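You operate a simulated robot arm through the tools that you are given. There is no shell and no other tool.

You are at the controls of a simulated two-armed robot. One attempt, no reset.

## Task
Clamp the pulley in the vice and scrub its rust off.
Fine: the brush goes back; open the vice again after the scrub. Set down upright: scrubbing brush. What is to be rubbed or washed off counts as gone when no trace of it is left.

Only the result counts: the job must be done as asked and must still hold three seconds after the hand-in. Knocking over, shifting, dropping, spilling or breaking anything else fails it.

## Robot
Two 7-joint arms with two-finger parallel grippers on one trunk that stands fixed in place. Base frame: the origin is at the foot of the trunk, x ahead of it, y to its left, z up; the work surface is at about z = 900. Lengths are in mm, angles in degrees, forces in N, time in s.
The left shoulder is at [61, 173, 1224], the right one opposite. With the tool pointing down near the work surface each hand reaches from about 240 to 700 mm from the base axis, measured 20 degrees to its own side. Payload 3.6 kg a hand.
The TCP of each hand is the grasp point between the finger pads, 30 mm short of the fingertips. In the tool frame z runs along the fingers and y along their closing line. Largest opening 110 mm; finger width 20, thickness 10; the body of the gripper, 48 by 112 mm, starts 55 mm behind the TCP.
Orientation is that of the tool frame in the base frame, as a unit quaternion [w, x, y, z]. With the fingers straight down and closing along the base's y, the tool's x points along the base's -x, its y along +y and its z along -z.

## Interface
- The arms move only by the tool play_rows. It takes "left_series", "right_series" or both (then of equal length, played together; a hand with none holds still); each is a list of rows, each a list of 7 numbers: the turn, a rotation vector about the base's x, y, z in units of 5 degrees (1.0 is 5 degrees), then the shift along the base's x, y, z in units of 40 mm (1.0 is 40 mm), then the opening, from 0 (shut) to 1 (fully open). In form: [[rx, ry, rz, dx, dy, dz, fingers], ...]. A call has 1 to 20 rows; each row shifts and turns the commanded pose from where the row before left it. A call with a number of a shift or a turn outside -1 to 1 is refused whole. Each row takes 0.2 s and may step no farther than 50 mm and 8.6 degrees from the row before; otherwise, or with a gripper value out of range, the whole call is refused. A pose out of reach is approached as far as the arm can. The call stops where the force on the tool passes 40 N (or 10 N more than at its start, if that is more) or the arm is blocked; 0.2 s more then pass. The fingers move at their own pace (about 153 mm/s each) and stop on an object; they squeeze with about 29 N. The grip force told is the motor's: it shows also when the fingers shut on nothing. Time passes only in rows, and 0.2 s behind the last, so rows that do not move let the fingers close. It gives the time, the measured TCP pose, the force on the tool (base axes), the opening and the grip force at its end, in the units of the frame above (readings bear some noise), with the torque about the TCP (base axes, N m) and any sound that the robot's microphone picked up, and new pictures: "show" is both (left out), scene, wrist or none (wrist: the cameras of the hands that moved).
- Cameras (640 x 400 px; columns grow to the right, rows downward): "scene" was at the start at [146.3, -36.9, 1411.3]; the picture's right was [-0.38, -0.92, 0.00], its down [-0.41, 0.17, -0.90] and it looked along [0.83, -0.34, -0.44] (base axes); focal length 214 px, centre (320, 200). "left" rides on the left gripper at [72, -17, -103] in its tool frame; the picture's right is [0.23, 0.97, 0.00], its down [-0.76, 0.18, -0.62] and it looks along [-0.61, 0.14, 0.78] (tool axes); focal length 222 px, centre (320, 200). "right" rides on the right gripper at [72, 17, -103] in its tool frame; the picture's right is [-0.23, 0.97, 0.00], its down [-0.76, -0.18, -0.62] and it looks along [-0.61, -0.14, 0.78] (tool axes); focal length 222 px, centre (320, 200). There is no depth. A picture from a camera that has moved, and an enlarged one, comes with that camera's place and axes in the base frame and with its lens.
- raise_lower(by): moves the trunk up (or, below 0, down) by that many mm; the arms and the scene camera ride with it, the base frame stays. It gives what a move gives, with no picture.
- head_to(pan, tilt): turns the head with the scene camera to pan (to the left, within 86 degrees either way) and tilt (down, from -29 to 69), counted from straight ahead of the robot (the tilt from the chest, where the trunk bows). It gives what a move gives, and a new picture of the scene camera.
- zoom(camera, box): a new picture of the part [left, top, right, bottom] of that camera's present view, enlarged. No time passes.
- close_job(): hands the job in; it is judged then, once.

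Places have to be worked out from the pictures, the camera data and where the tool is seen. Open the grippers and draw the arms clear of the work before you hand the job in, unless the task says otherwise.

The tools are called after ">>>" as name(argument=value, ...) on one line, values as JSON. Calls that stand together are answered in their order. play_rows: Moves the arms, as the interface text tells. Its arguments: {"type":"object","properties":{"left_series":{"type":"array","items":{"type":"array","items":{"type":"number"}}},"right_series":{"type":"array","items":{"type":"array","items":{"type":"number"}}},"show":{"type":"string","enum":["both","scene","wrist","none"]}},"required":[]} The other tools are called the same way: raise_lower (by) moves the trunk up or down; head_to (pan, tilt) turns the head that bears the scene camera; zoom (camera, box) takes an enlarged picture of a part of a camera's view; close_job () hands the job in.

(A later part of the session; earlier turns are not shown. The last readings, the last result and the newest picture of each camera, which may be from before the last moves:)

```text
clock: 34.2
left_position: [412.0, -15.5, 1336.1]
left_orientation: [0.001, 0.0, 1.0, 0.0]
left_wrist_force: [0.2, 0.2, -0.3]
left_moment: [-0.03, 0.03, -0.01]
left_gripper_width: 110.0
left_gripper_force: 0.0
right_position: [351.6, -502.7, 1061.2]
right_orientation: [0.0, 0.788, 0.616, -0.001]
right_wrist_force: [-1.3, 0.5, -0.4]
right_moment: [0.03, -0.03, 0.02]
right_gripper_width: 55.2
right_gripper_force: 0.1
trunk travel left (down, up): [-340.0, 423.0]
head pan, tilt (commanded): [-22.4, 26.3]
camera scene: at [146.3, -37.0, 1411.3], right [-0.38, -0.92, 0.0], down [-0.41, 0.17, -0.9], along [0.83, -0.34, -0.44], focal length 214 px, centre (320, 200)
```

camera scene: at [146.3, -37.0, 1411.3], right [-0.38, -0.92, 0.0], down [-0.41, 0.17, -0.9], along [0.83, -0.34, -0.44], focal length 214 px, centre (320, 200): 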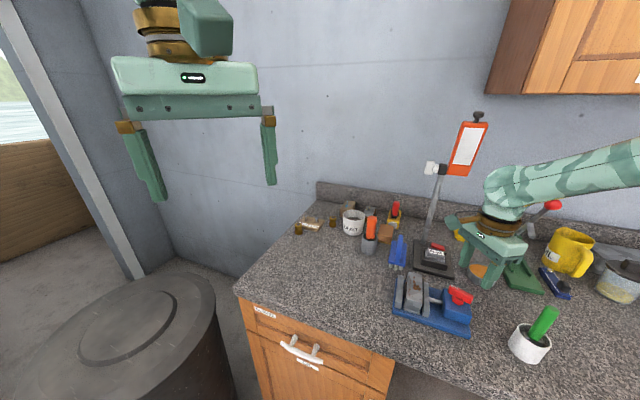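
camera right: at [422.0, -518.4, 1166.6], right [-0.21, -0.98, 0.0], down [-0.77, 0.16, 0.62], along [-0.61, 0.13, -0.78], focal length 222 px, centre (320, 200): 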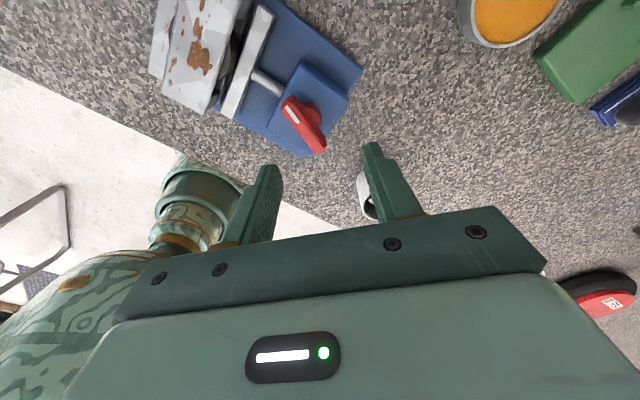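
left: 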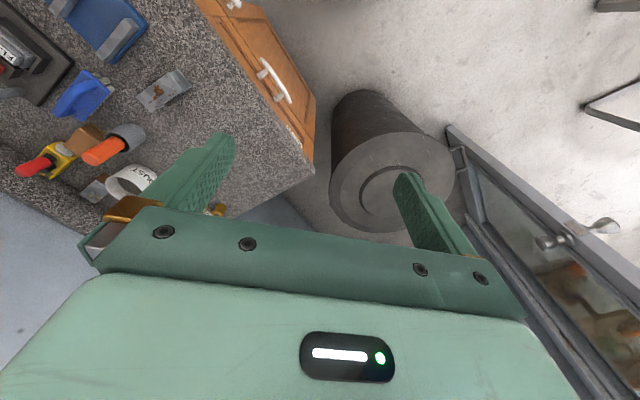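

Yaw is now about -104° and everything is clear. I'll move to a hover above the brush while unwinding to yaw -44.5°.

>>> play_rows(right_series=[[0, 0, 0.992, 0.457, 0.0135, 0, 0.5], [0, 0, 0.992, 0.457, 0.0135, 0, 0.5], [0, 0, 0.992, 0.457, 0.0135, 0, 0.5], [0, 0, 0.992, 0.457, 0.0135, 0, 0.5], [0, 0, 0.992, 0.457, 0.0135, 0, 0.5], [0, 0, 0.992, 0.457, 0.0135, 0, 0.5], [0, 0, 0.992, 0.457, 0.0135, 0, 0.5], [0, 0, 0.992, 0.457, 0.0135, 0, 0.5], [0, 0, 0.992, 0.457, 0.0135, 0, 0.5], [0, 0, 0.992, 0.457, 0.0135, 0, 0.5], [0, 0, 0.992, 0.457, 0.0135, 0, 0.5], [0, 0, 0.992, 0.457, 0.0135, 0, 0.5], [0, 0, 0, 0, 0, 0, 0.5], [0, 0, 0, 0, 0, 0, 0.5]], show="both")

>>> zoom(camera="right", box=[200, 60, 440, 220])

>>> zoom(camera="scene", box=[370, 190, 450, 280])

```text
clock: 37.2
left_position: [411.2, -13.9, 1336.3]
left_orientation: [0.0, 0.001, 1.0, 0.0]
left_wrist_force: [0.9, 0.1, 0.4]
left_moment: [-0.02, 0.06, -0.02]
left_gripper_width: 109.9
left_gripper_force: 0.0
right_position: [571.8, -497.7, 1061.0]
right_orientation: [0.0, 0.378, 0.926, -0.001]
right_wrist_force: [-0.5, -0.1, 0.6]
right_moment: [0.02, 0.03, -0.01]
right_gripper_width: 55.1
right_gripper_force: 0.0
trunk travel left (down, up): [-340.0, 423.0]
head pan, tilt (commanded): [-22.4, 26.3]
camera scene: at [146.8, -36.8, 1411.3], right [-0.38, -0.92, 0.0], down [-0.41, 0.17, -0.9], along [0.83, -0.34, -0.44], focal length 214 px, centre (320, 200)
camera right: at [531.2, -435.2, 1163.9], right [0.84, 0.54, 0.0], down [0.42, -0.66, 0.62], along [0.33, -0.53, -0.78], focal length 222 px, centre (320, 200)
```

scene: 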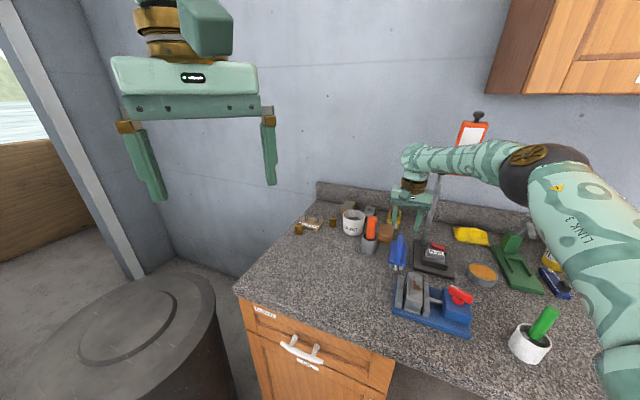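
right: 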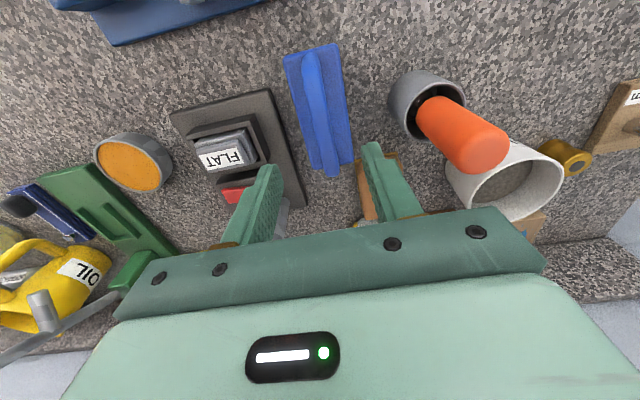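

```text
2.50 times, centred on (320, 140) of right
camera zoom: at [531.2, -435.2, 1163.9], right [0.84, 0.54, 0.0], down [0.42, -0.66, 0.62], along [0.33, -0.53, -0.78], focal length 555 px, centre (320, 350)
```

zoom: 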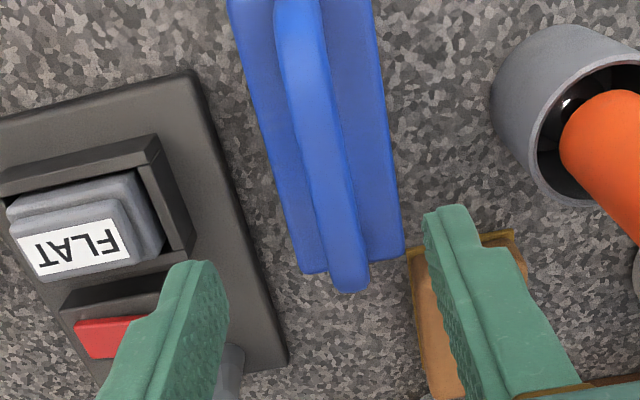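

```text
4.44 times, centred on (410, 235) of scene
camera zoom: at [146.8, -36.8, 1411.3], right [-0.38, -0.92, 0.0], down [-0.41, 0.17, -0.9], along [0.83, -0.34, -0.44], focal length 953 px, centre (-80, 44)
```

zoom: 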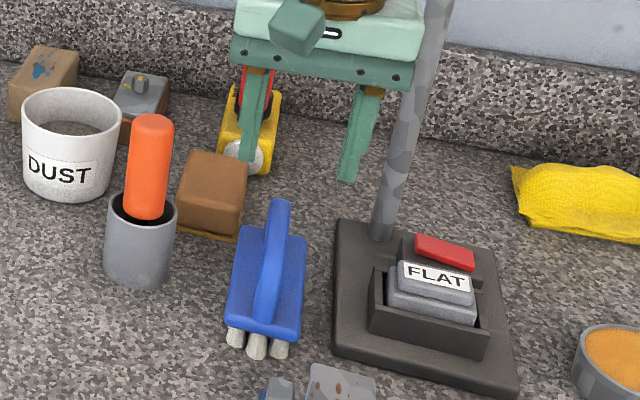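

The handle bar's centreline is at s about 54, so I need to shift about 1.5 mm in both x and y. I'll narrow the fingers to 44 mm and descend toward the handle.

>>> play_rows(right_series=[[0, 0, 0, 0.038, 0.038, 0, 0.4], [0, 0, 0, 0, 0, -0.6, 0.4], [0, 0, 0, 0, 0, -0.6, 0.4], [0, 0, 0, 0, 0, -0.3, 0.4], [0, 0, 0, 0, 0, 0, 0.4], [0, 0, 0, 0, 0, 0, 0.4]], show="both")

>>> zoom(camera="right", box=[200, 60, 440, 220])

>>> zoom(camera="scene", box=[370, 190, 450, 280])

```text
clock: 38.6
left_position: [412.2, -14.9, 1334.8]
left_orientation: [0.0, 0.001, 1.0, 0.0]
left_wrist_force: [-0.1, 0.2, -0.7]
left_moment: [0.01, 0.0, -0.02]
left_gripper_width: 110.0
left_gripper_force: 0.0
right_position: [574.1, -496.1, 1003.8]
right_orientation: [0.0, 0.379, 0.925, 0.0]
right_wrist_force: [0.5, 0.1, 0.0]
right_moment: [0.0, 0.02, 0.0]
right_gripper_width: 44.2
right_gripper_force: 0.1
trunk travel left (down, up): [-340.0, 423.0]
head pan, tilt (commanded): [-22.4, 26.3]
camera scene: at [146.6, -36.9, 1411.3], right [-0.38, -0.92, 0.0], down [-0.41, 0.17, -0.9], along [0.83, -0.34, -0.44], focal length 214 px, centre (320, 200)
camera right: at [533.1, -433.3, 1106.0], right [0.84, 0.54, 0.0], down [0.42, -0.66, 0.62], along [0.33, -0.53, -0.78], focal length 222 px, centre (320, 200)
```

scene: 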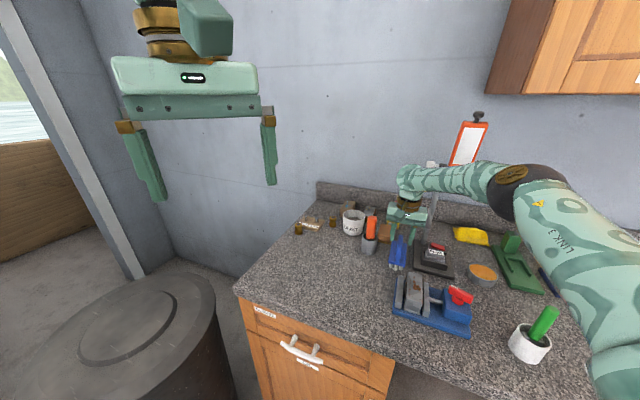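
right: 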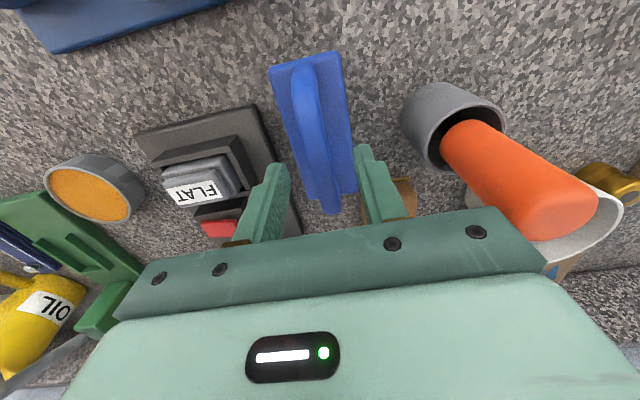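

```text
2.50 times, centred on (320, 140) of right
camera zoom: at [533.1, -433.3, 1106.0], right [0.84, 0.54, 0.0], down [0.42, -0.66, 0.62], along [0.33, -0.53, -0.78], focal length 555 px, centre (320, 350)
```

zoom: 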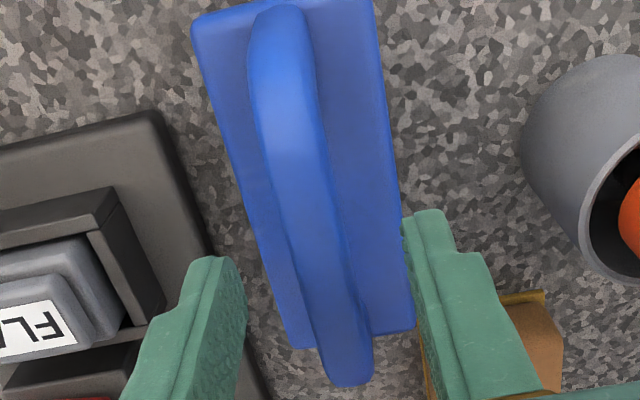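

```text
4.44 times, centred on (410, 235) of scene
camera zoom: at [146.6, -36.9, 1411.3], right [-0.38, -0.92, 0.0], down [-0.41, 0.17, -0.9], along [0.83, -0.34, -0.44], focal length 953 px, centre (-80, 44)
```

zoom: 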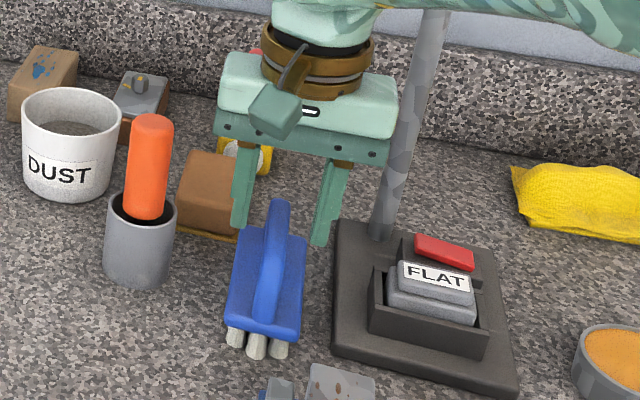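

The bar is centred between the fingers within a millimetre. I'll descend 32 mm so the tips stop about 5 mm above the brush plate, then close.

>>> play_rows(right_series=[[0, 0, 0, 0, 0, -0.4, 0.4], [0, 0, 0, 0, 0, -0.4, 0.4], [0, 0, 0, 0, 0, 0, 0.4], [0, 0, 0, 0, 0, 0, 0.4]], show="both")

>>> zoom(camera="right", box=[200, 60, 440, 220])

>>> zoom(camera="scene", box=[370, 210, 430, 280])

```text
clock: 39.6
left_position: [411.5, -15.6, 1336.1]
left_orientation: [-0.001, 0.0, 1.0, 0.0]
left_wrist_force: [0.0, -0.4, 0.7]
left_moment: [-0.02, 0.0, -0.02]
left_gripper_width: 110.2
left_gripper_force: 0.0
right_position: [571.6, -494.2, 971.5]
right_orientation: [0.002, 0.378, 0.926, -0.001]
right_wrist_force: [0.7, 0.1, 0.4]
right_moment: [0.01, -0.01, -0.04]
right_gripper_width: 43.8
right_gripper_force: 0.0
right hand out of reach, approached as far as the arm can: row 2
trunk travel left (down, up): [-340.0, 423.0]
head pan, tilt (commanded): [-22.4, 26.3]
camera scene: at [146.6, -36.8, 1411.3], right [-0.38, -0.92, 0.0], down [-0.41, 0.17, -0.9], along [0.83, -0.34, -0.44], focal length 214 px, centre (320, 200)
camera right: at [530.4, -430.3, 1074.5], right [0.84, 0.54, 0.0], down [0.42, -0.66, 0.63], along [0.34, -0.53, -0.78], focal length 222 px, centre (320, 200)
```

scene: 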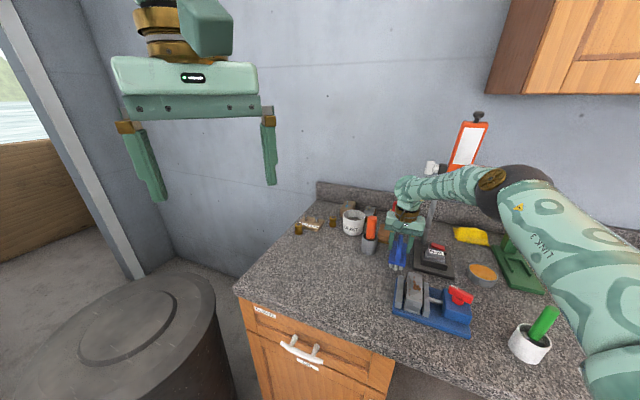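
right: 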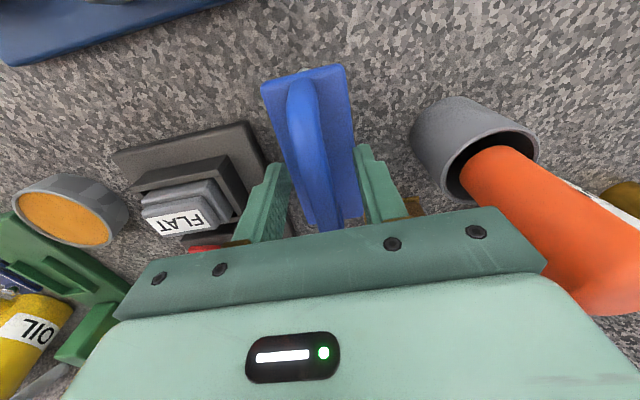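

```text
2.50 times, centred on (320, 140) of right
camera zoom: at [530.4, -430.3, 1074.5], right [0.84, 0.54, 0.0], down [0.42, -0.66, 0.63], along [0.34, -0.53, -0.78], focal length 555 px, centre (320, 350)
```

zoom: 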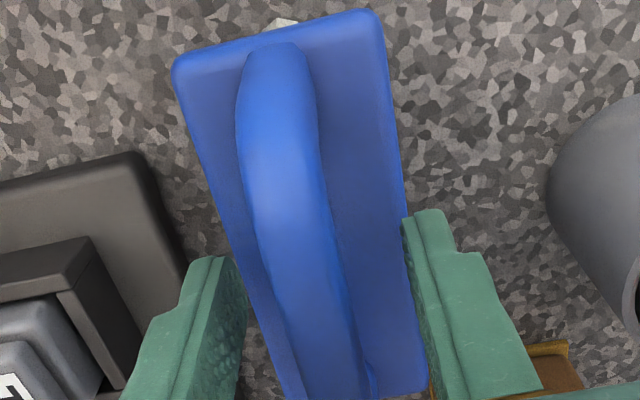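

```text
5.71 times, centred on (400, 245) of scene
camera zoom: at [146.6, -36.8, 1411.3], right [-0.38, -0.92, 0.0], down [-0.41, 0.17, -0.9], along [0.83, -0.34, -0.44], focal length 1226 px, centre (-137, -57)
```

zoom: 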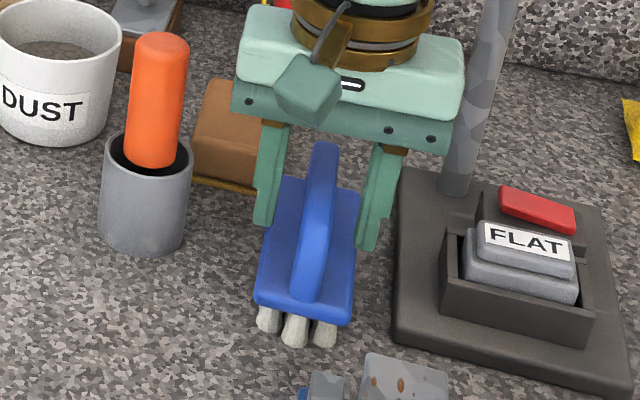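

The hand reached grip height (z 971.5), but at the edge of its reach it slid about 3 mm along the handle. The bar is still centred between the pads, so I'll close on it.

>>> play_rows(right_series=[[0, 0, 0, 0, 0, 0, 0.2], [0, 0, 0, 0, 0, 0, 0.0], [0, 0, 0, 0, 0, 0, 0.0], [0, 0, 0, 0, 0, 0, 0.0]], show="both")

>>> zoom(camera="right", box=[200, 60, 440, 220])

>>> zoom(camera="scene", box=[370, 210, 430, 280])

```text
clock: 40.6
left_position: [412.5, -16.1, 1335.5]
left_orientation: [0.001, 0.001, 1.0, 0.0]
left_wrist_force: [0.4, -0.2, -0.4]
left_moment: [0.0, 0.02, 0.01]
left_gripper_width: 109.9
left_gripper_force: 0.0
right_position: [571.3, -494.1, 972.0]
right_orientation: [0.002, 0.379, 0.925, 0.0]
right_wrist_force: [0.0, 0.1, -0.1]
right_moment: [-0.04, 0.01, 0.0]
right_gripper_width: 15.5
right_gripper_force: 29.5
trunk travel left (down, up): [-340.0, 423.0]
head pan, tilt (commanded): [-22.4, 26.3]
camera scene: at [146.5, -36.9, 1411.3], right [-0.38, -0.92, 0.0], down [-0.41, 0.17, -0.9], along [0.83, -0.34, -0.44], focal length 214 px, centre (320, 200)
camera right: at [530.3, -430.6, 1074.5], right [0.84, 0.54, 0.0], down [0.42, -0.66, 0.63], along [0.34, -0.53, -0.78], focal length 222 px, centre (320, 200)
```

scene: 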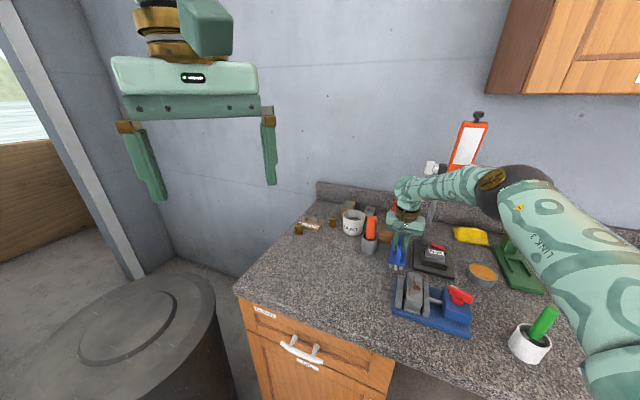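
right: 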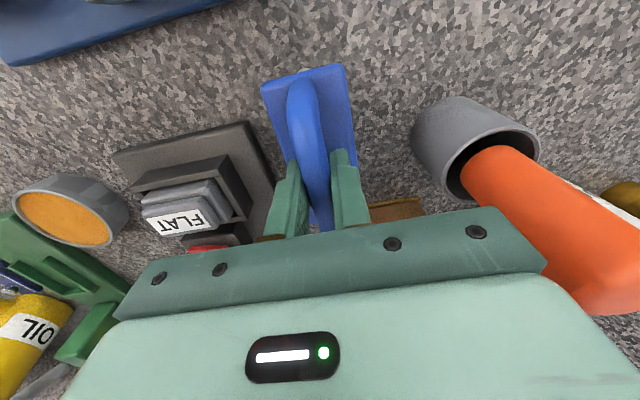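

```text
2.50 times, centred on (320, 140) of right
camera zoom: at [530.3, -430.6, 1074.5], right [0.84, 0.54, 0.0], down [0.42, -0.66, 0.63], along [0.34, -0.53, -0.78], focal length 555 px, centre (320, 350)
```

zoom: 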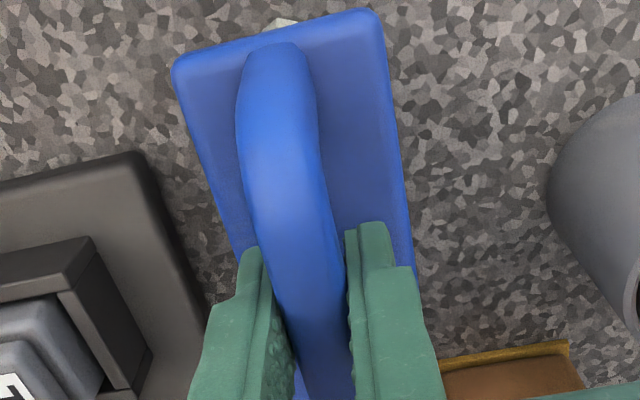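

```text
5.71 times, centred on (400, 245) of scene
camera zoom: at [146.5, -36.9, 1411.3], right [-0.38, -0.92, 0.0], down [-0.41, 0.17, -0.9], along [0.83, -0.34, -0.44], focal length 1226 px, centre (-137, -57)
```

zoom: 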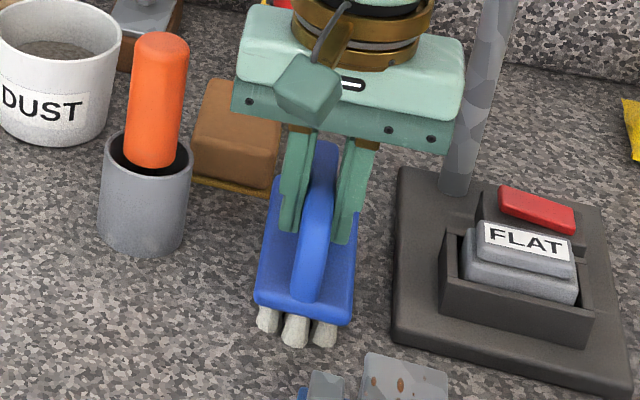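

The brush handle is gripped (width 15.5, 29.5 N). I'll lift straight up about 100 mm and check how it hangs.

>>> play_rows(right_series=[[0, 0, 0, 0, 0, 0.25, 0.0], [0, 0, 0, 0, 0, 0.5, 0.0], [0, 0, 0, 0, 0, 0.6, 0.0], [0, 0, 0, 0, 0, 0.6, 0.0], [0, 0, 0, 0, 0, 0.55, 0.0], [0, 0, 0, 0, 0, 0, 0.0], [0, 0, 0, 0, 0, 0, 0.0]], show="both")

>>> zoom(camera="scene", box=[360, 180, 440, 280])

```text
clock: 42.2
left_position: [412.5, -14.0, 1335.4]
left_orientation: [-0.001, 0.001, 1.0, 0.001]
left_wrist_force: [-0.8, 0.3, -0.3]
left_moment: [0.0, -0.01, -0.02]
left_gripper_width: 110.0
left_gripper_force: 0.2
right_position: [570.2, -493.0, 1074.2]
right_orientation: [0.001, 0.379, 0.926, 0.0]
right_wrist_force: [0.0, 0.0, -0.6]
right_moment: [-0.02, -0.03, 0.01]
right_gripper_width: 15.3
right_gripper_force: 29.3
trunk travel left (down, up): [-340.0, 423.0]
head pan, tilt (commanded): [-22.4, 26.3]
camera scene: at [146.5, -36.9, 1411.3], right [-0.38, -0.92, 0.0], down [-0.41, 0.17, -0.9], along [0.83, -0.34, -0.44], focal length 214 px, centre (320, 200)
camera right: at [529.0, -429.9, 1176.2], right [0.84, 0.54, 0.0], down [0.42, -0.66, 0.62], along [0.33, -0.53, -0.78], focal length 222 px, centre (320, 200)
```

scene: 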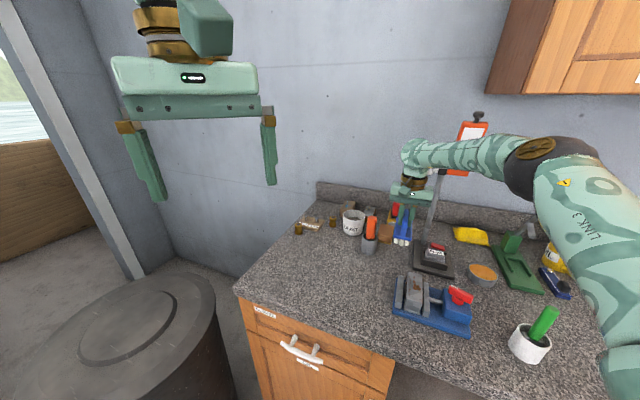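
right: 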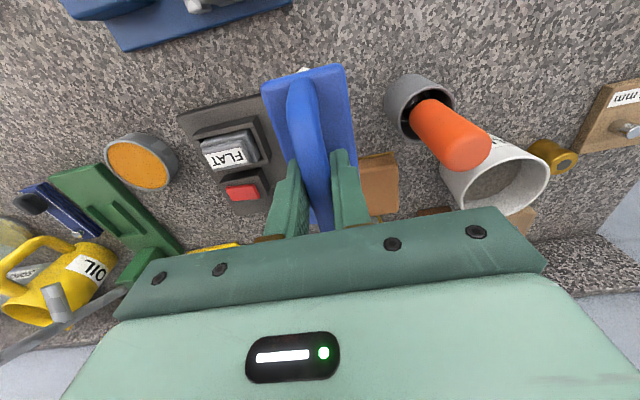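

```text
4.00 times, centred on (400, 230) of scene
camera zoom: at [146.5, -36.9, 1411.3], right [-0.38, -0.92, 0.0], down [-0.41, 0.17, -0.9], along [0.83, -0.34, -0.44], focal length 858 px, centre (0, 80)
```

zoom: 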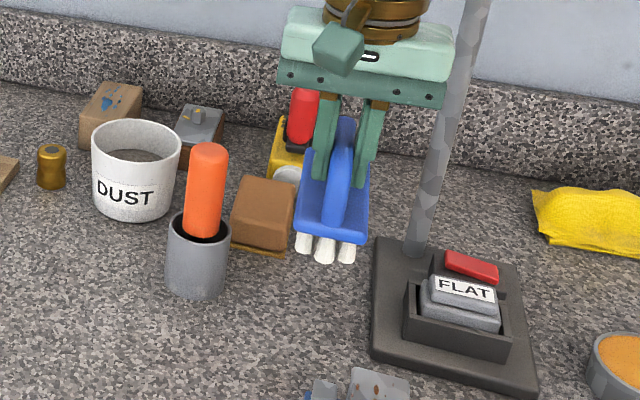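

The brush hangs level in the grip, bristle tips at about z 1002. I'll carry it over the clamped pulley, whose centre I measure at about (427,-423) with its top at about 955.

>>> play_rows(right_series=[[0, 0, 0, -0.445, 0.218, 0, 0.0], [0, 0, 0, -0.445, 0.218, 0, 0.0], [0, 0, 0, -0.445, 0.218, 0, 0.0], [0, 0, 0, -0.445, 0.218, 0, 0.0], [0, 0, 0, -0.445, 0.218, 0, 0.0], [0, 0, 0, -0.445, 0.218, 0, 0.0], [0, 0, 0, -0.445, 0.218, 0, 0.0], [0, 0, 0, -0.445, 0.218, 0, 0.0], [0, 0, 0, 0, 0, 0, 0.0], [0, 0, 0, 0, 0, 0, 0.0]], show="both")

>>> zoom(camera="scene", box=[380, 220, 480, 330])

>>> zoom(camera="right", box=[200, 40, 440, 220])

```text
clock: 44.4
left_position: [411.4, -15.9, 1336.0]
left_orientation: [0.0, 0.0, 1.0, 0.0]
left_wrist_force: [-0.4, 0.3, 0.0]
left_moment: [0.01, 0.0, -0.03]
left_gripper_width: 109.9
left_gripper_force: 0.1
right_position: [429.4, -424.1, 1071.5]
right_orientation: [0.002, 0.378, 0.926, 0.0]
right_wrist_force: [-0.3, 0.2, -0.8]
right_moment: [0.01, 0.01, 0.0]
right_gripper_width: 15.1
right_gripper_force: 29.2
trunk travel left (down, up): [-340.0, 423.0]
head pan, tilt (commanded): [-22.4, 26.3]
camera scene: at [146.3, -36.9, 1411.3], right [-0.38, -0.92, 0.0], down [-0.41, 0.17, -0.9], along [0.83, -0.34, -0.44], focal length 214 px, centre (320, 200)
camera right: at [387.6, -360.1, 1172.8], right [0.84, 0.54, 0.0], down [0.42, -0.66, 0.62], along [0.33, -0.53, -0.78], focal length 222 px, centre (320, 200)
```

scene: 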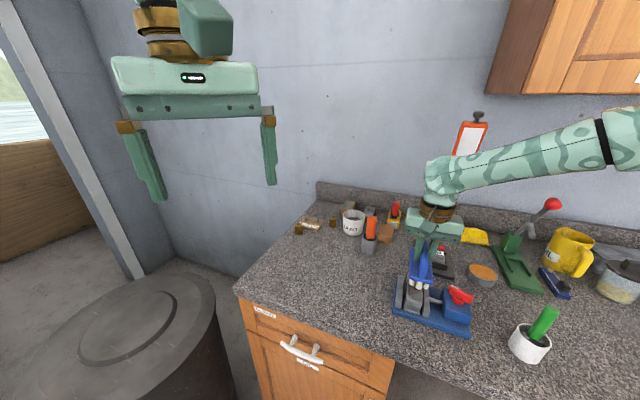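
right: 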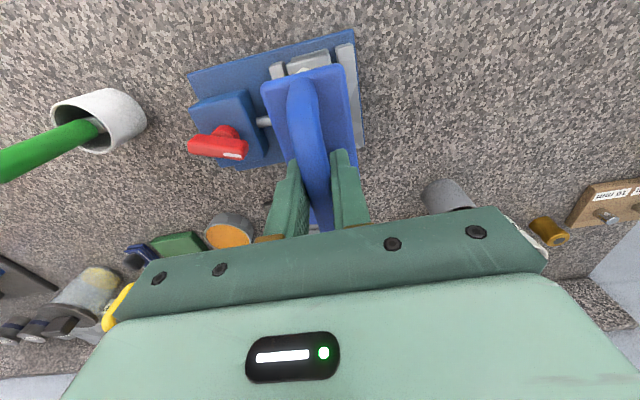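

```text
3.64 times, centred on (430, 275) of scene
camera zoom: at [146.3, -36.9, 1411.3], right [-0.38, -0.92, 0.0], down [-0.41, 0.17, -0.9], along [0.83, -0.34, -0.44], focal length 780 px, centre (-80, -73)
```

zoom: 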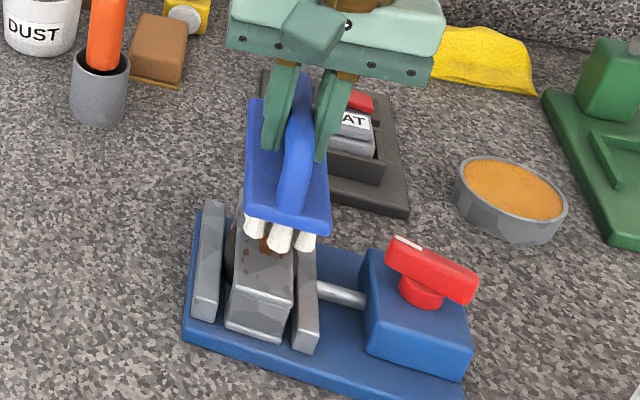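

```text
2.22 times, centred on (320, 130) of right
camera zoom: at [387.6, -360.1, 1172.8], right [0.84, 0.54, 0.0], down [0.42, -0.66, 0.62], along [0.33, -0.53, -0.78], focal length 494 px, centre (320, 356)
```

zoom: 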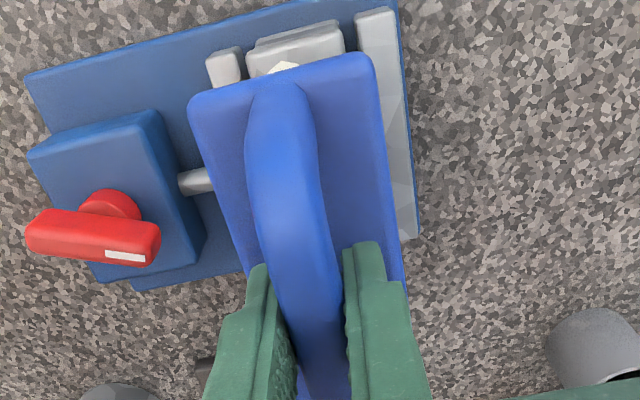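

The brush is right above the pulley's top. I'll lower it to just above contact, then step down while watching the force.

>>> play_rows(right_series=[[0, 0, 0, 0, 0, -0.5, 0.0], [0, 0, 0, 0, 0, -0.4, 0.0], [0, 0, 0, 0, 0, -0.05, 0.0], [0, 0, 0, 0, 0, 0, 0.0]], show="scene")

>>> zoom(camera="scene", box=[380, 230, 480, 330])

>>> play_rows(right_series=[[0, 0, 0, 0, 0, -0.05, 0.0], [0, 0, 0, 0, 0, 0, 0.0]], show="none")

>>> play_rows(right_series=[[0, 0, 0, 0, 0, -0.04, 0.0], [0, 0, 0, 0, 0, 0, 0.0]], show="none")

```text
clock: 45.4
left_position: [411.7, -15.6, 1336.1]
left_orientation: [0.0, -0.001, 1.0, -0.001]
left_wrist_force: [0.9, -0.1, 0.1]
left_moment: [0.01, -0.01, -0.02]
left_gripper_width: 110.0
left_gripper_force: 0.2
right_position: [428.9, -424.9, 1034.7]
right_orientation: [0.0, 0.378, 0.926, -0.001]
right_wrist_force: [0.1, -0.1, -2.0]
right_moment: [0.03, -0.02, 0.03]
right_gripper_width: 15.6
right_gripper_force: 29.1
trunk travel left (down, up): [-340.0, 423.0]
head pan, tilt (commanded): [-22.4, 26.3]
camera scene: at [146.5, -37.0, 1411.3], right [-0.38, -0.92, 0.0], down [-0.41, 0.17, -0.9], along [0.83, -0.34, -0.44], focal length 214 px, centre (320, 200)
```

scene: 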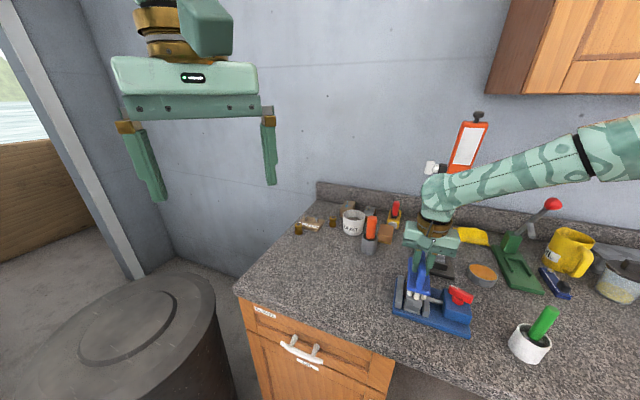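

```text
4.00 times, centred on (430, 280) of scene
camera zoom: at [146.5, -37.0, 1411.3], right [-0.38, -0.92, 0.0], down [-0.41, 0.17, -0.9], along [0.83, -0.34, -0.44], focal length 858 px, centre (-120, -120)
```

zoom: 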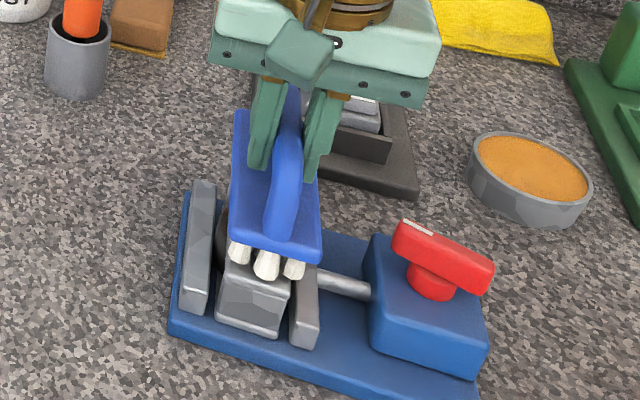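

```text
clock: 46.0
left_position: [411.9, -15.9, 1335.9]
left_orientation: [-0.001, 0.0, 1.0, 0.0]
left_wrist_force: [0.1, -0.4, -0.2]
left_moment: [0.0, 0.01, 0.01]
left_gripper_width: 109.9
left_gripper_force: 0.2
right_position: [428.4, -424.2, 1033.4]
right_orientation: [-0.001, 0.378, 0.926, 0.0]
right_wrist_force: [0.6, -0.1, -0.7]
right_moment: [0.02, 0.0, -0.02]
right_gripper_width: 15.4
right_gripper_force: 29.0
trunk travel left (down, up): [-340.0, 423.0]
head pan, tilt (commanded): [-22.4, 26.3]
```

```text
clock: 46.6
left_position: [412.8, -14.8, 1334.2]
left_orientation: [-0.001, 0.0, 1.0, -0.001]
left_wrist_force: [0.2, 0.3, 0.5]
left_moment: [-0.01, 0.0, -0.02]
left_gripper_width: 110.0
left_gripper_force: 0.0
right_position: [428.0, -424.5, 1031.7]
right_orientation: [0.0, 0.378, 0.926, 0.0]
right_wrist_force: [0.7, 0.2, -1.5]
right_moment: [0.04, 0.02, 0.03]
right_gripper_width: 15.1
right_gripper_force: 28.8
trunk travel left (down, up): [-340.0, 423.0]
head pan, tilt (commanded): [-22.4, 26.3]
```

No contact yet at TCP z of about 1031. I'll continue stepping down by about 1.5 mm at a time.

>>> play_rows(right_series=[[0, 0, 0, 0, 0, -0.04, 0.0], [0, 0, 0, 0, 0, 0, 0.0]], show="none")

>>> play_rows(right_series=[[0, 0, 0, 0, 0, -0.04, 0.0], [0, 0, 0, 0, 0, 0, 0.0]], show="none")

>>> play_rows(right_series=[[0, 0, 0, 0, 0, -0.04, 0.0], [0, 0, 0, 0, 0, 0, 0.0]], show="scene")

>>> zoom(camera="scene", box=[390, 250, 460, 320])

```text
clock: 47.2
left_position: [410.1, -15.1, 1336.5]
left_orientation: [0.0, 0.0, 1.0, 0.0]
left_wrist_force: [0.3, -0.2, -0.2]
left_moment: [0.01, 0.01, -0.03]
left_gripper_width: 110.0
left_gripper_force: 0.0
right_position: [428.0, -423.5, 1031.7]
right_orientation: [0.003, 0.378, 0.926, 0.0]
right_wrist_force: [2.1, -4.2, 14.9]
right_moment: [0.17, 0.18, 0.04]
right_gripper_width: 15.1
right_gripper_force: 29.0
trunk travel left (down, up): [-340.0, 423.0]
head pan, tilt (commanded): [-22.4, 26.3]
```

```text
clock: 47.8
left_position: [410.9, -14.5, 1335.4]
left_orientation: [0.001, 0.0, 1.0, -0.001]
left_wrist_force: [0.1, -0.1, -1.0]
left_moment: [0.02, 0.0, 0.0]
left_gripper_width: 110.1
left_gripper_force: 0.1
right_position: [427.8, -424.1, 1028.4]
right_orientation: [0.002, 0.378, 0.926, 0.0]
right_wrist_force: [1.8, -5.2, 23.5]
right_moment: [-0.07, -0.03, 0.02]
right_gripper_width: 15.1
right_gripper_force: 28.6
trunk travel left (down, up): [-340.0, 423.0]
head pan, tilt (commanded): [-22.4, 26.3]
```

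```text
clock: 48.4
left_position: [410.6, -14.0, 1337.0]
left_orientation: [0.0, 0.001, 1.0, 0.0]
left_wrist_force: [0.2, 0.0, 0.4]
left_moment: [0.03, -0.02, -0.01]
left_gripper_width: 109.8
left_gripper_force: 0.0
right_position: [428.6, -423.3, 1027.8]
right_orientation: [0.002, 0.378, 0.926, 0.0]
right_wrist_force: [3.6, -3.5, 27.1]
right_moment: [-0.03, -0.03, 0.0]
right_gripper_width: 15.3
right_gripper_force: 29.3
trunk travel left (down, up): [-340.0, 423.0]
head pan, tilt (commanded): [-22.4, 26.3]
camera scene: at [145.0, -35.4, 1411.6], right [-0.38, -0.92, 0.0], down [-0.41, 0.17, -0.9], along [0.83, -0.34, -0.44], focal length 214 px, centre (320, 200)
```

scene: 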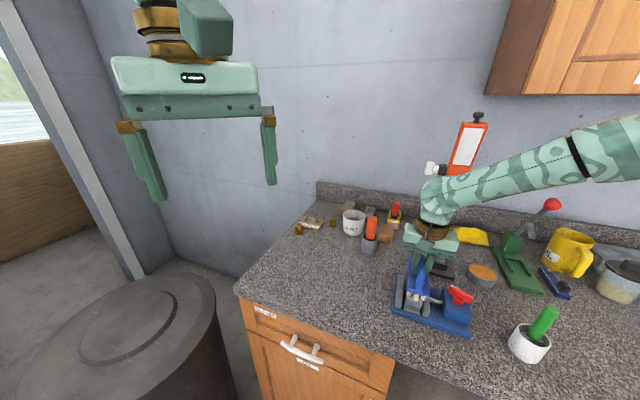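

```text
5.71 times, centred on (425, 285) of scene
camera zoom: at [145.0, -35.4, 1411.6], right [-0.38, -0.92, 0.0], down [-0.41, 0.17, -0.9], along [0.83, -0.34, -0.44], focal length 1226 px, centre (-280, -286)
```

zoom: 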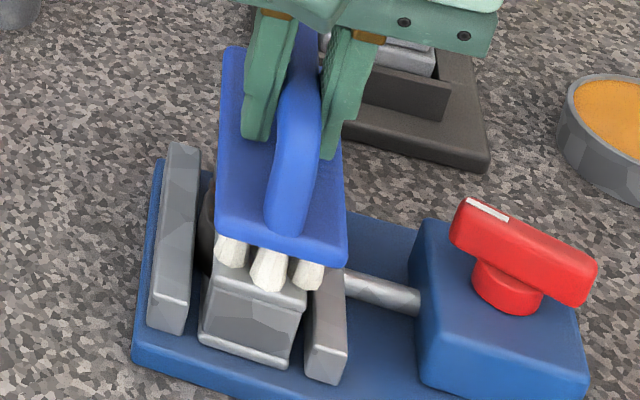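

In contact with about 27 N, which is more than needed. I'll ease up slightly and make the first strokes along the pulley's length, ±24 mm.

>>> play_rows(right_series=[[0, 0, 0, 0, 0, 0.035, 0.0], [0, 0, 0, 0.212, -0.212, 0, 0.0], [0, 0, 0, 0.212, -0.212, 0, 0.0], [0, 0, 0, -0.212, 0.212, 0, 0.0], [0, 0, 0, -0.212, 0.212, 0, 0.0], [0, 0, 0, -0.212, 0.212, 0, 0.0], [0, 0, 0, -0.212, 0.212, 0, 0.0], [0, 0, 0, 0.212, -0.212, 0, 0.0], [0, 0, 0, 0.212, -0.212, 0, 0.0], [0, 0, 0, 0, 0, 0, 0.0]], show="both")

>>> zoom(camera="scene", box=[390, 250, 460, 320])

```text
clock: 50.6
left_position: [411.2, -14.4, 1335.5]
left_orientation: [0.001, 0.0, 1.0, 0.001]
left_wrist_force: [-0.2, -0.2, -0.6]
left_moment: [0.0, 0.0, 0.01]
left_gripper_width: 110.4
left_gripper_force: 0.2
right_position: [424.0, -423.7, 1026.3]
right_orientation: [0.0, 0.379, 0.926, 0.0]
right_wrist_force: [-1.8, 2.6, 6.3]
right_moment: [0.14, 0.15, 0.0]
right_gripper_width: 15.2
right_gripper_force: 29.0
trunk travel left (down, up): [-340.0, 423.0]
head pan, tilt (commanded): [-22.4, 26.3]
camera scene: at [145.6, -35.9, 1411.5], right [-0.38, -0.92, 0.0], down [-0.41, 0.17, -0.9], along [0.83, -0.34, -0.44], focal length 214 px, centre (320, 200)
camera right: at [383.8, -359.5, 1129.5], right [0.84, 0.54, 0.0], down [0.42, -0.66, 0.62], along [0.33, -0.53, -0.78], focal length 222 px, centre (320, 200)
```

scene: 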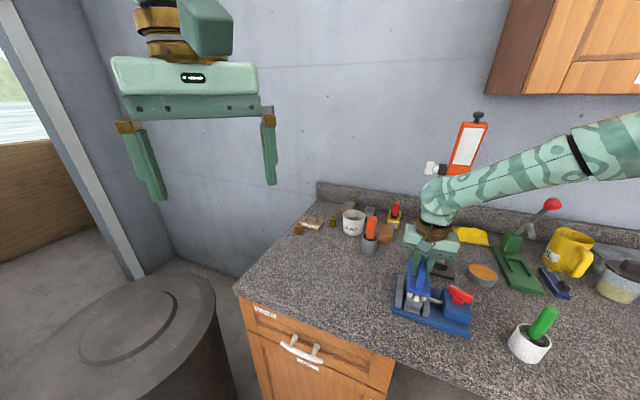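
right: 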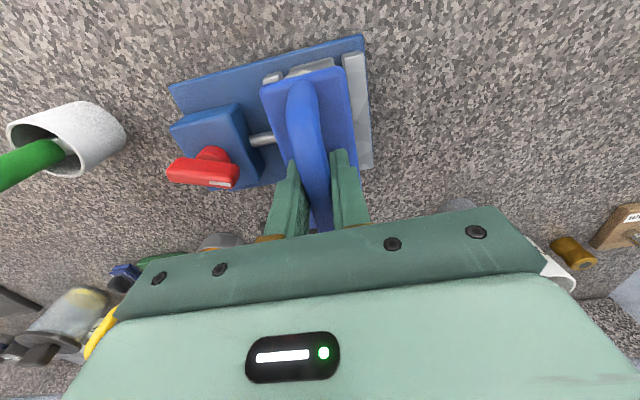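

```text
5.71 times, centred on (425, 285) of scene
camera zoom: at [145.6, -35.9, 1411.5], right [-0.38, -0.92, 0.0], down [-0.41, 0.17, -0.9], along [0.83, -0.34, -0.44], focal length 1226 px, centre (-280, -286)
```

zoom: 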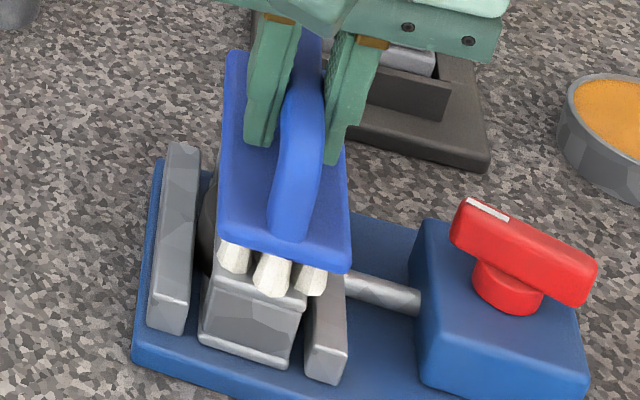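

The contact force is now about 6 N, and the strokes ran smoothly. I'll press slightly more and continue with strokes offset sideways toward the fixed jaw and then toward the moving jaw.

>>> play_rows(right_series=[[0, 0, 0, 0.1, 0.1, -0.02, 0.0], [0, 0, 0, 0.07, 0.07, 0, 0.0], [0, 0, 0, 0.212, -0.212, 0, 0.0], [0, 0, 0, 0.212, -0.212, 0, 0.0], [0, 0, 0, -0.212, 0.212, 0, 0.0], [0, 0, 0, -0.212, 0.212, 0, 0.0], [0, 0, 0, -0.212, 0.212, 0, 0.0], [0, 0, 0, -0.212, 0.212, 0, 0.0], [0, 0, 0, -0.12, -0.12, 0, 0.0], [0, 0, 0, -0.12, -0.12, 0, 0.0], [0, 0, 0, 0.212, -0.212, 0, 0.0], [0, 0, 0, 0.212, -0.212, 0, 0.0], [0, 0, 0, 0.212, -0.212, 0, 0.0], [0, 0, 0, 0.212, -0.212, 0, 0.0], [0, 0, 0, -0.212, 0.212, 0, 0.0], [0, 0, 0, -0.212, 0.212, 0, 0.0], [0, 0, 0, 0.07, 0.07, 0, 0.0], [0, 0, 0, 0, 0, 0, 0.0]], show="both")

>>> zoom(camera="scene", box=[390, 250, 460, 320])

```text
clock: 54.4
left_position: [410.8, -14.4, 1336.3]
left_orientation: [0.0, 0.0, 1.0, 0.001]
left_wrist_force: [0.0, -0.1, 0.4]
left_moment: [0.01, 0.0, 0.02]
left_gripper_width: 109.9
left_gripper_force: 0.0
right_position: [427.1, -425.2, 1027.7]
right_orientation: [0.0, 0.378, 0.926, 0.0]
right_wrist_force: [-1.9, -0.4, 5.5]
right_moment: [-0.07, -0.08, -0.05]
right_gripper_width: 15.1
right_gripper_force: 28.3
trunk travel left (down, up): [-340.0, 423.0]
head pan, tilt (commanded): [-22.4, 26.3]
camera scene: at [145.6, -36.7, 1411.4], right [-0.38, -0.92, 0.0], down [-0.41, 0.17, -0.9], along [0.83, -0.34, -0.44], focal length 214 px, centre (320, 200)
camera right: at [386.1, -362.2, 1129.5], right [0.84, 0.54, 0.0], down [0.42, -0.66, 0.62], along [0.33, -0.53, -0.78], focal length 222 px, centre (320, 200)
```

scene: 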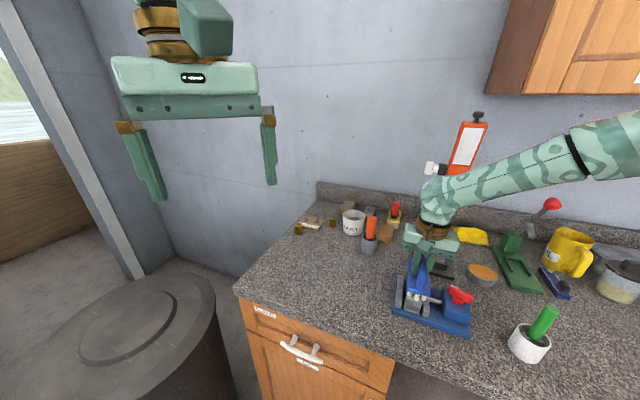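
right: 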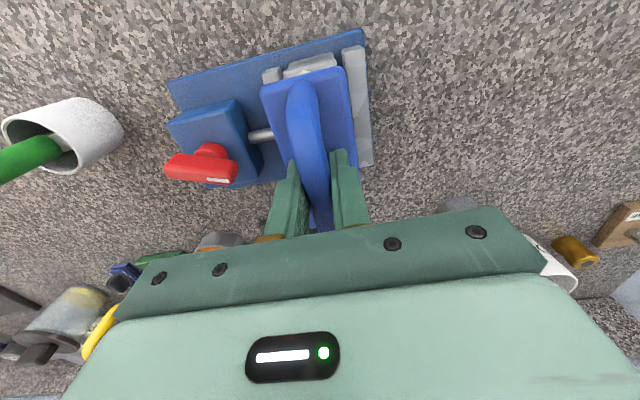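

```text
5.71 times, centred on (425, 285) of scene
camera zoom: at [145.6, -36.7, 1411.4], right [-0.38, -0.92, 0.0], down [-0.41, 0.17, -0.9], along [0.83, -0.34, -0.44], focal length 1226 px, centre (-280, -286)
```

zoom: 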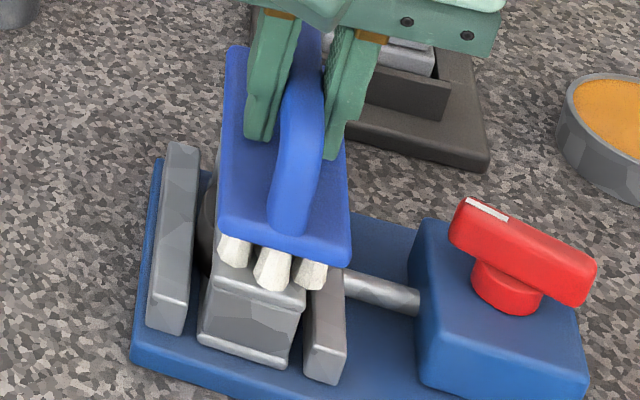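

Strokes done with about 5 to 6 N of contact. I'll lift the brush and shift it away to inspect the rust.

>>> play_rows(right_series=[[0, 0, 0, 0, 0, 0.5, 0.0], [0, 0, 0, 0, 0, 0.7, 0.0], [0, 0, 0, 0.5, -0.5, 0.2, 0.0], [0, 0, 0, 0.6, -0.6, 0, 0.0], [0, 0, 0, 0.6, -0.6, 0, 0.0], [0, 0, 0, 0, 0, 0, 0.0]], show="both")

>>> zoom(camera="scene", box=[390, 260, 450, 320])

>>> zoom(camera="right", box=[200, 0, 440, 180])

```text
clock: 55.8
left_position: [411.7, -15.9, 1336.2]
left_orientation: [0.0, 0.0, 1.0, -0.001]
left_wrist_force: [-0.2, 1.1, 0.0]
left_moment: [-0.03, 0.01, 0.0]
left_gripper_width: 110.3
left_gripper_force: 0.0
right_position: [492.5, -494.7, 1083.1]
right_orientation: [0.0, 0.379, 0.926, 0.0]
right_wrist_force: [-1.0, -0.1, -0.1]
right_moment: [0.0, -0.01, 0.01]
right_gripper_width: 15.1
right_gripper_force: 28.5
trunk travel left (down, up): [-340.0, 423.0]
head pan, tilt (commanded): [-22.4, 26.3]
camera scene: at [145.9, -36.7, 1411.4], right [-0.38, -0.92, 0.0], down [-0.41, 0.17, -0.9], along [0.83, -0.34, -0.44], focal length 214 px, centre (320, 200)
camera right: at [451.8, -430.7, 1185.7], right [0.84, 0.54, 0.0], down [0.42, -0.66, 0.62], along [0.33, -0.53, -0.78], focal length 222 px, centre (320, 200)
```

scene: 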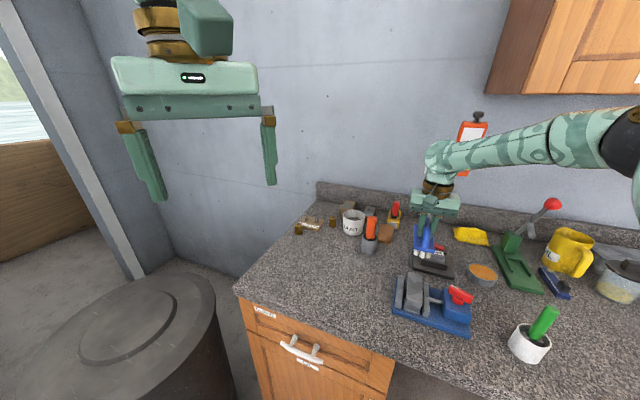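
right: 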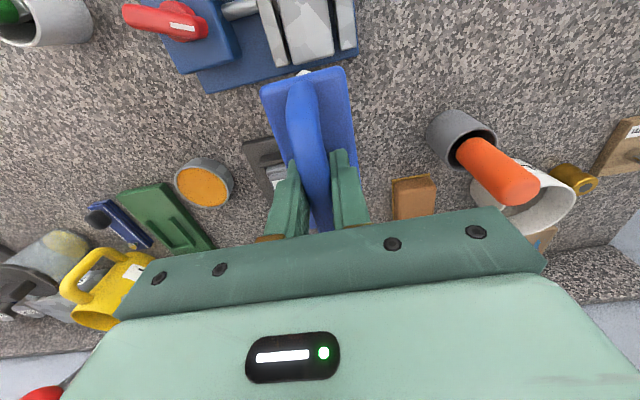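

```text
6.67 times, centred on (420, 290) of scene
camera zoom: at [145.9, -36.7, 1411.4], right [-0.38, -0.92, 0.0], down [-0.41, 0.17, -0.9], along [0.83, -0.34, -0.44], focal length 1430 px, centre (-347, -400)
```

zoom: 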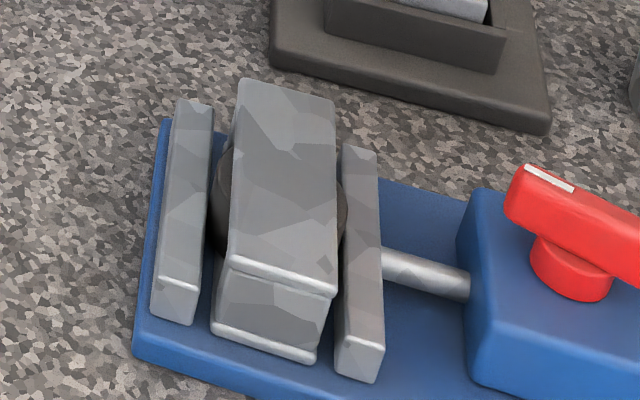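

```text
2.22 times, centred on (320, 90) of right
camera zoom: at [451.8, -430.7, 1185.7], right [0.84, 0.54, 0.0], down [0.42, -0.66, 0.62], along [0.33, -0.53, -0.78], focal length 494 px, centre (320, 444)
```

zoom: 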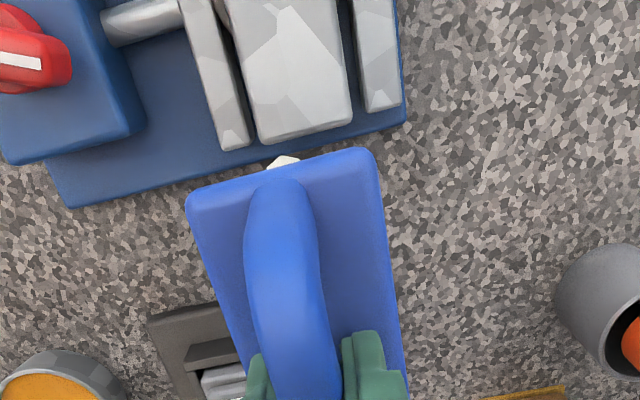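

The top face looks clean. I'll zoom in as far as I can from both cameras to check for faint traces, including the wheel and the edges.

>>> zoom(camera="scene", box=[400, 268, 430, 298])

>>> zoom(camera="right", box=[260, 0, 370, 70])

>>> zoom(camera="scene", box=[400, 285, 430, 315])

```text
13.33 times, centred on (415, 283) of scene
camera zoom: at [145.9, -36.7, 1411.4], right [-0.38, -0.92, 0.0], down [-0.41, 0.17, -0.9], along [0.83, -0.34, -0.44], focal length 2860 px, centre (-947, -907)
```

zoom: 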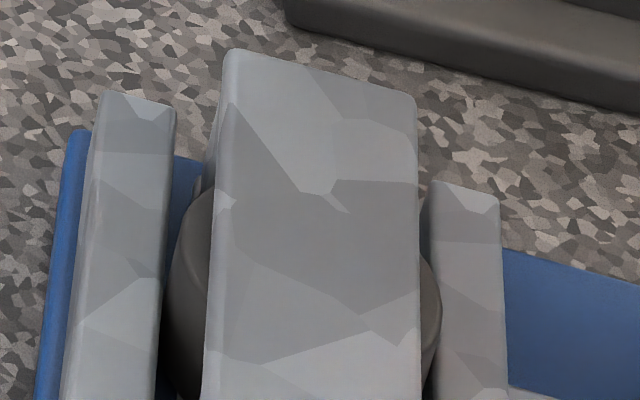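

```text
5.71 times, centred on (315, 35) of right
camera zoom: at [451.8, -430.7, 1185.7], right [0.84, 0.54, 0.0], down [0.42, -0.66, 0.62], along [0.33, -0.53, -0.78], focal length 1269 px, centre (349, 1143)
```

zoom: 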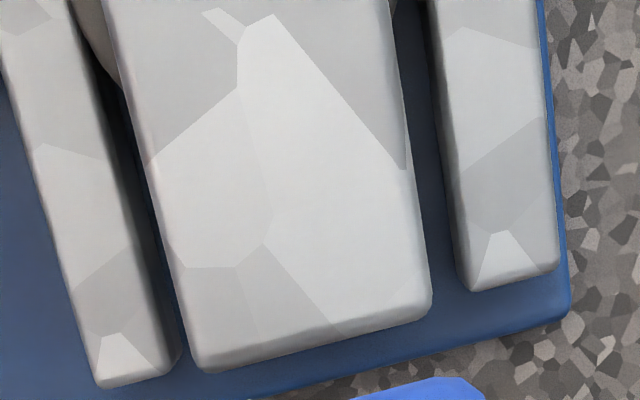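

```text
13.33 times, centred on (415, 300) of scene
camera zoom: at [145.9, -36.7, 1411.4], right [-0.38, -0.92, 0.0], down [-0.41, 0.17, -0.9], along [0.83, -0.34, -0.44], focal length 2860 px, centre (-947, -1133)
```

zoom: 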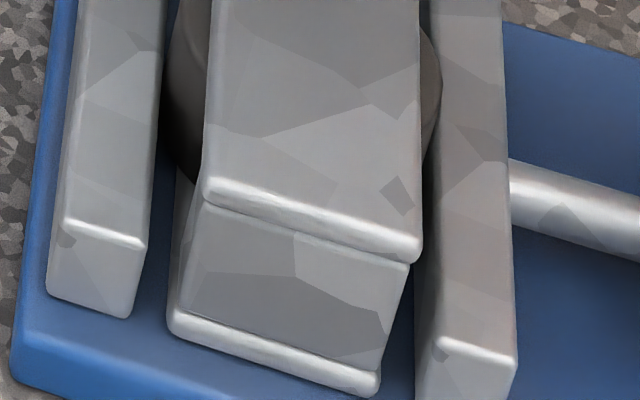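

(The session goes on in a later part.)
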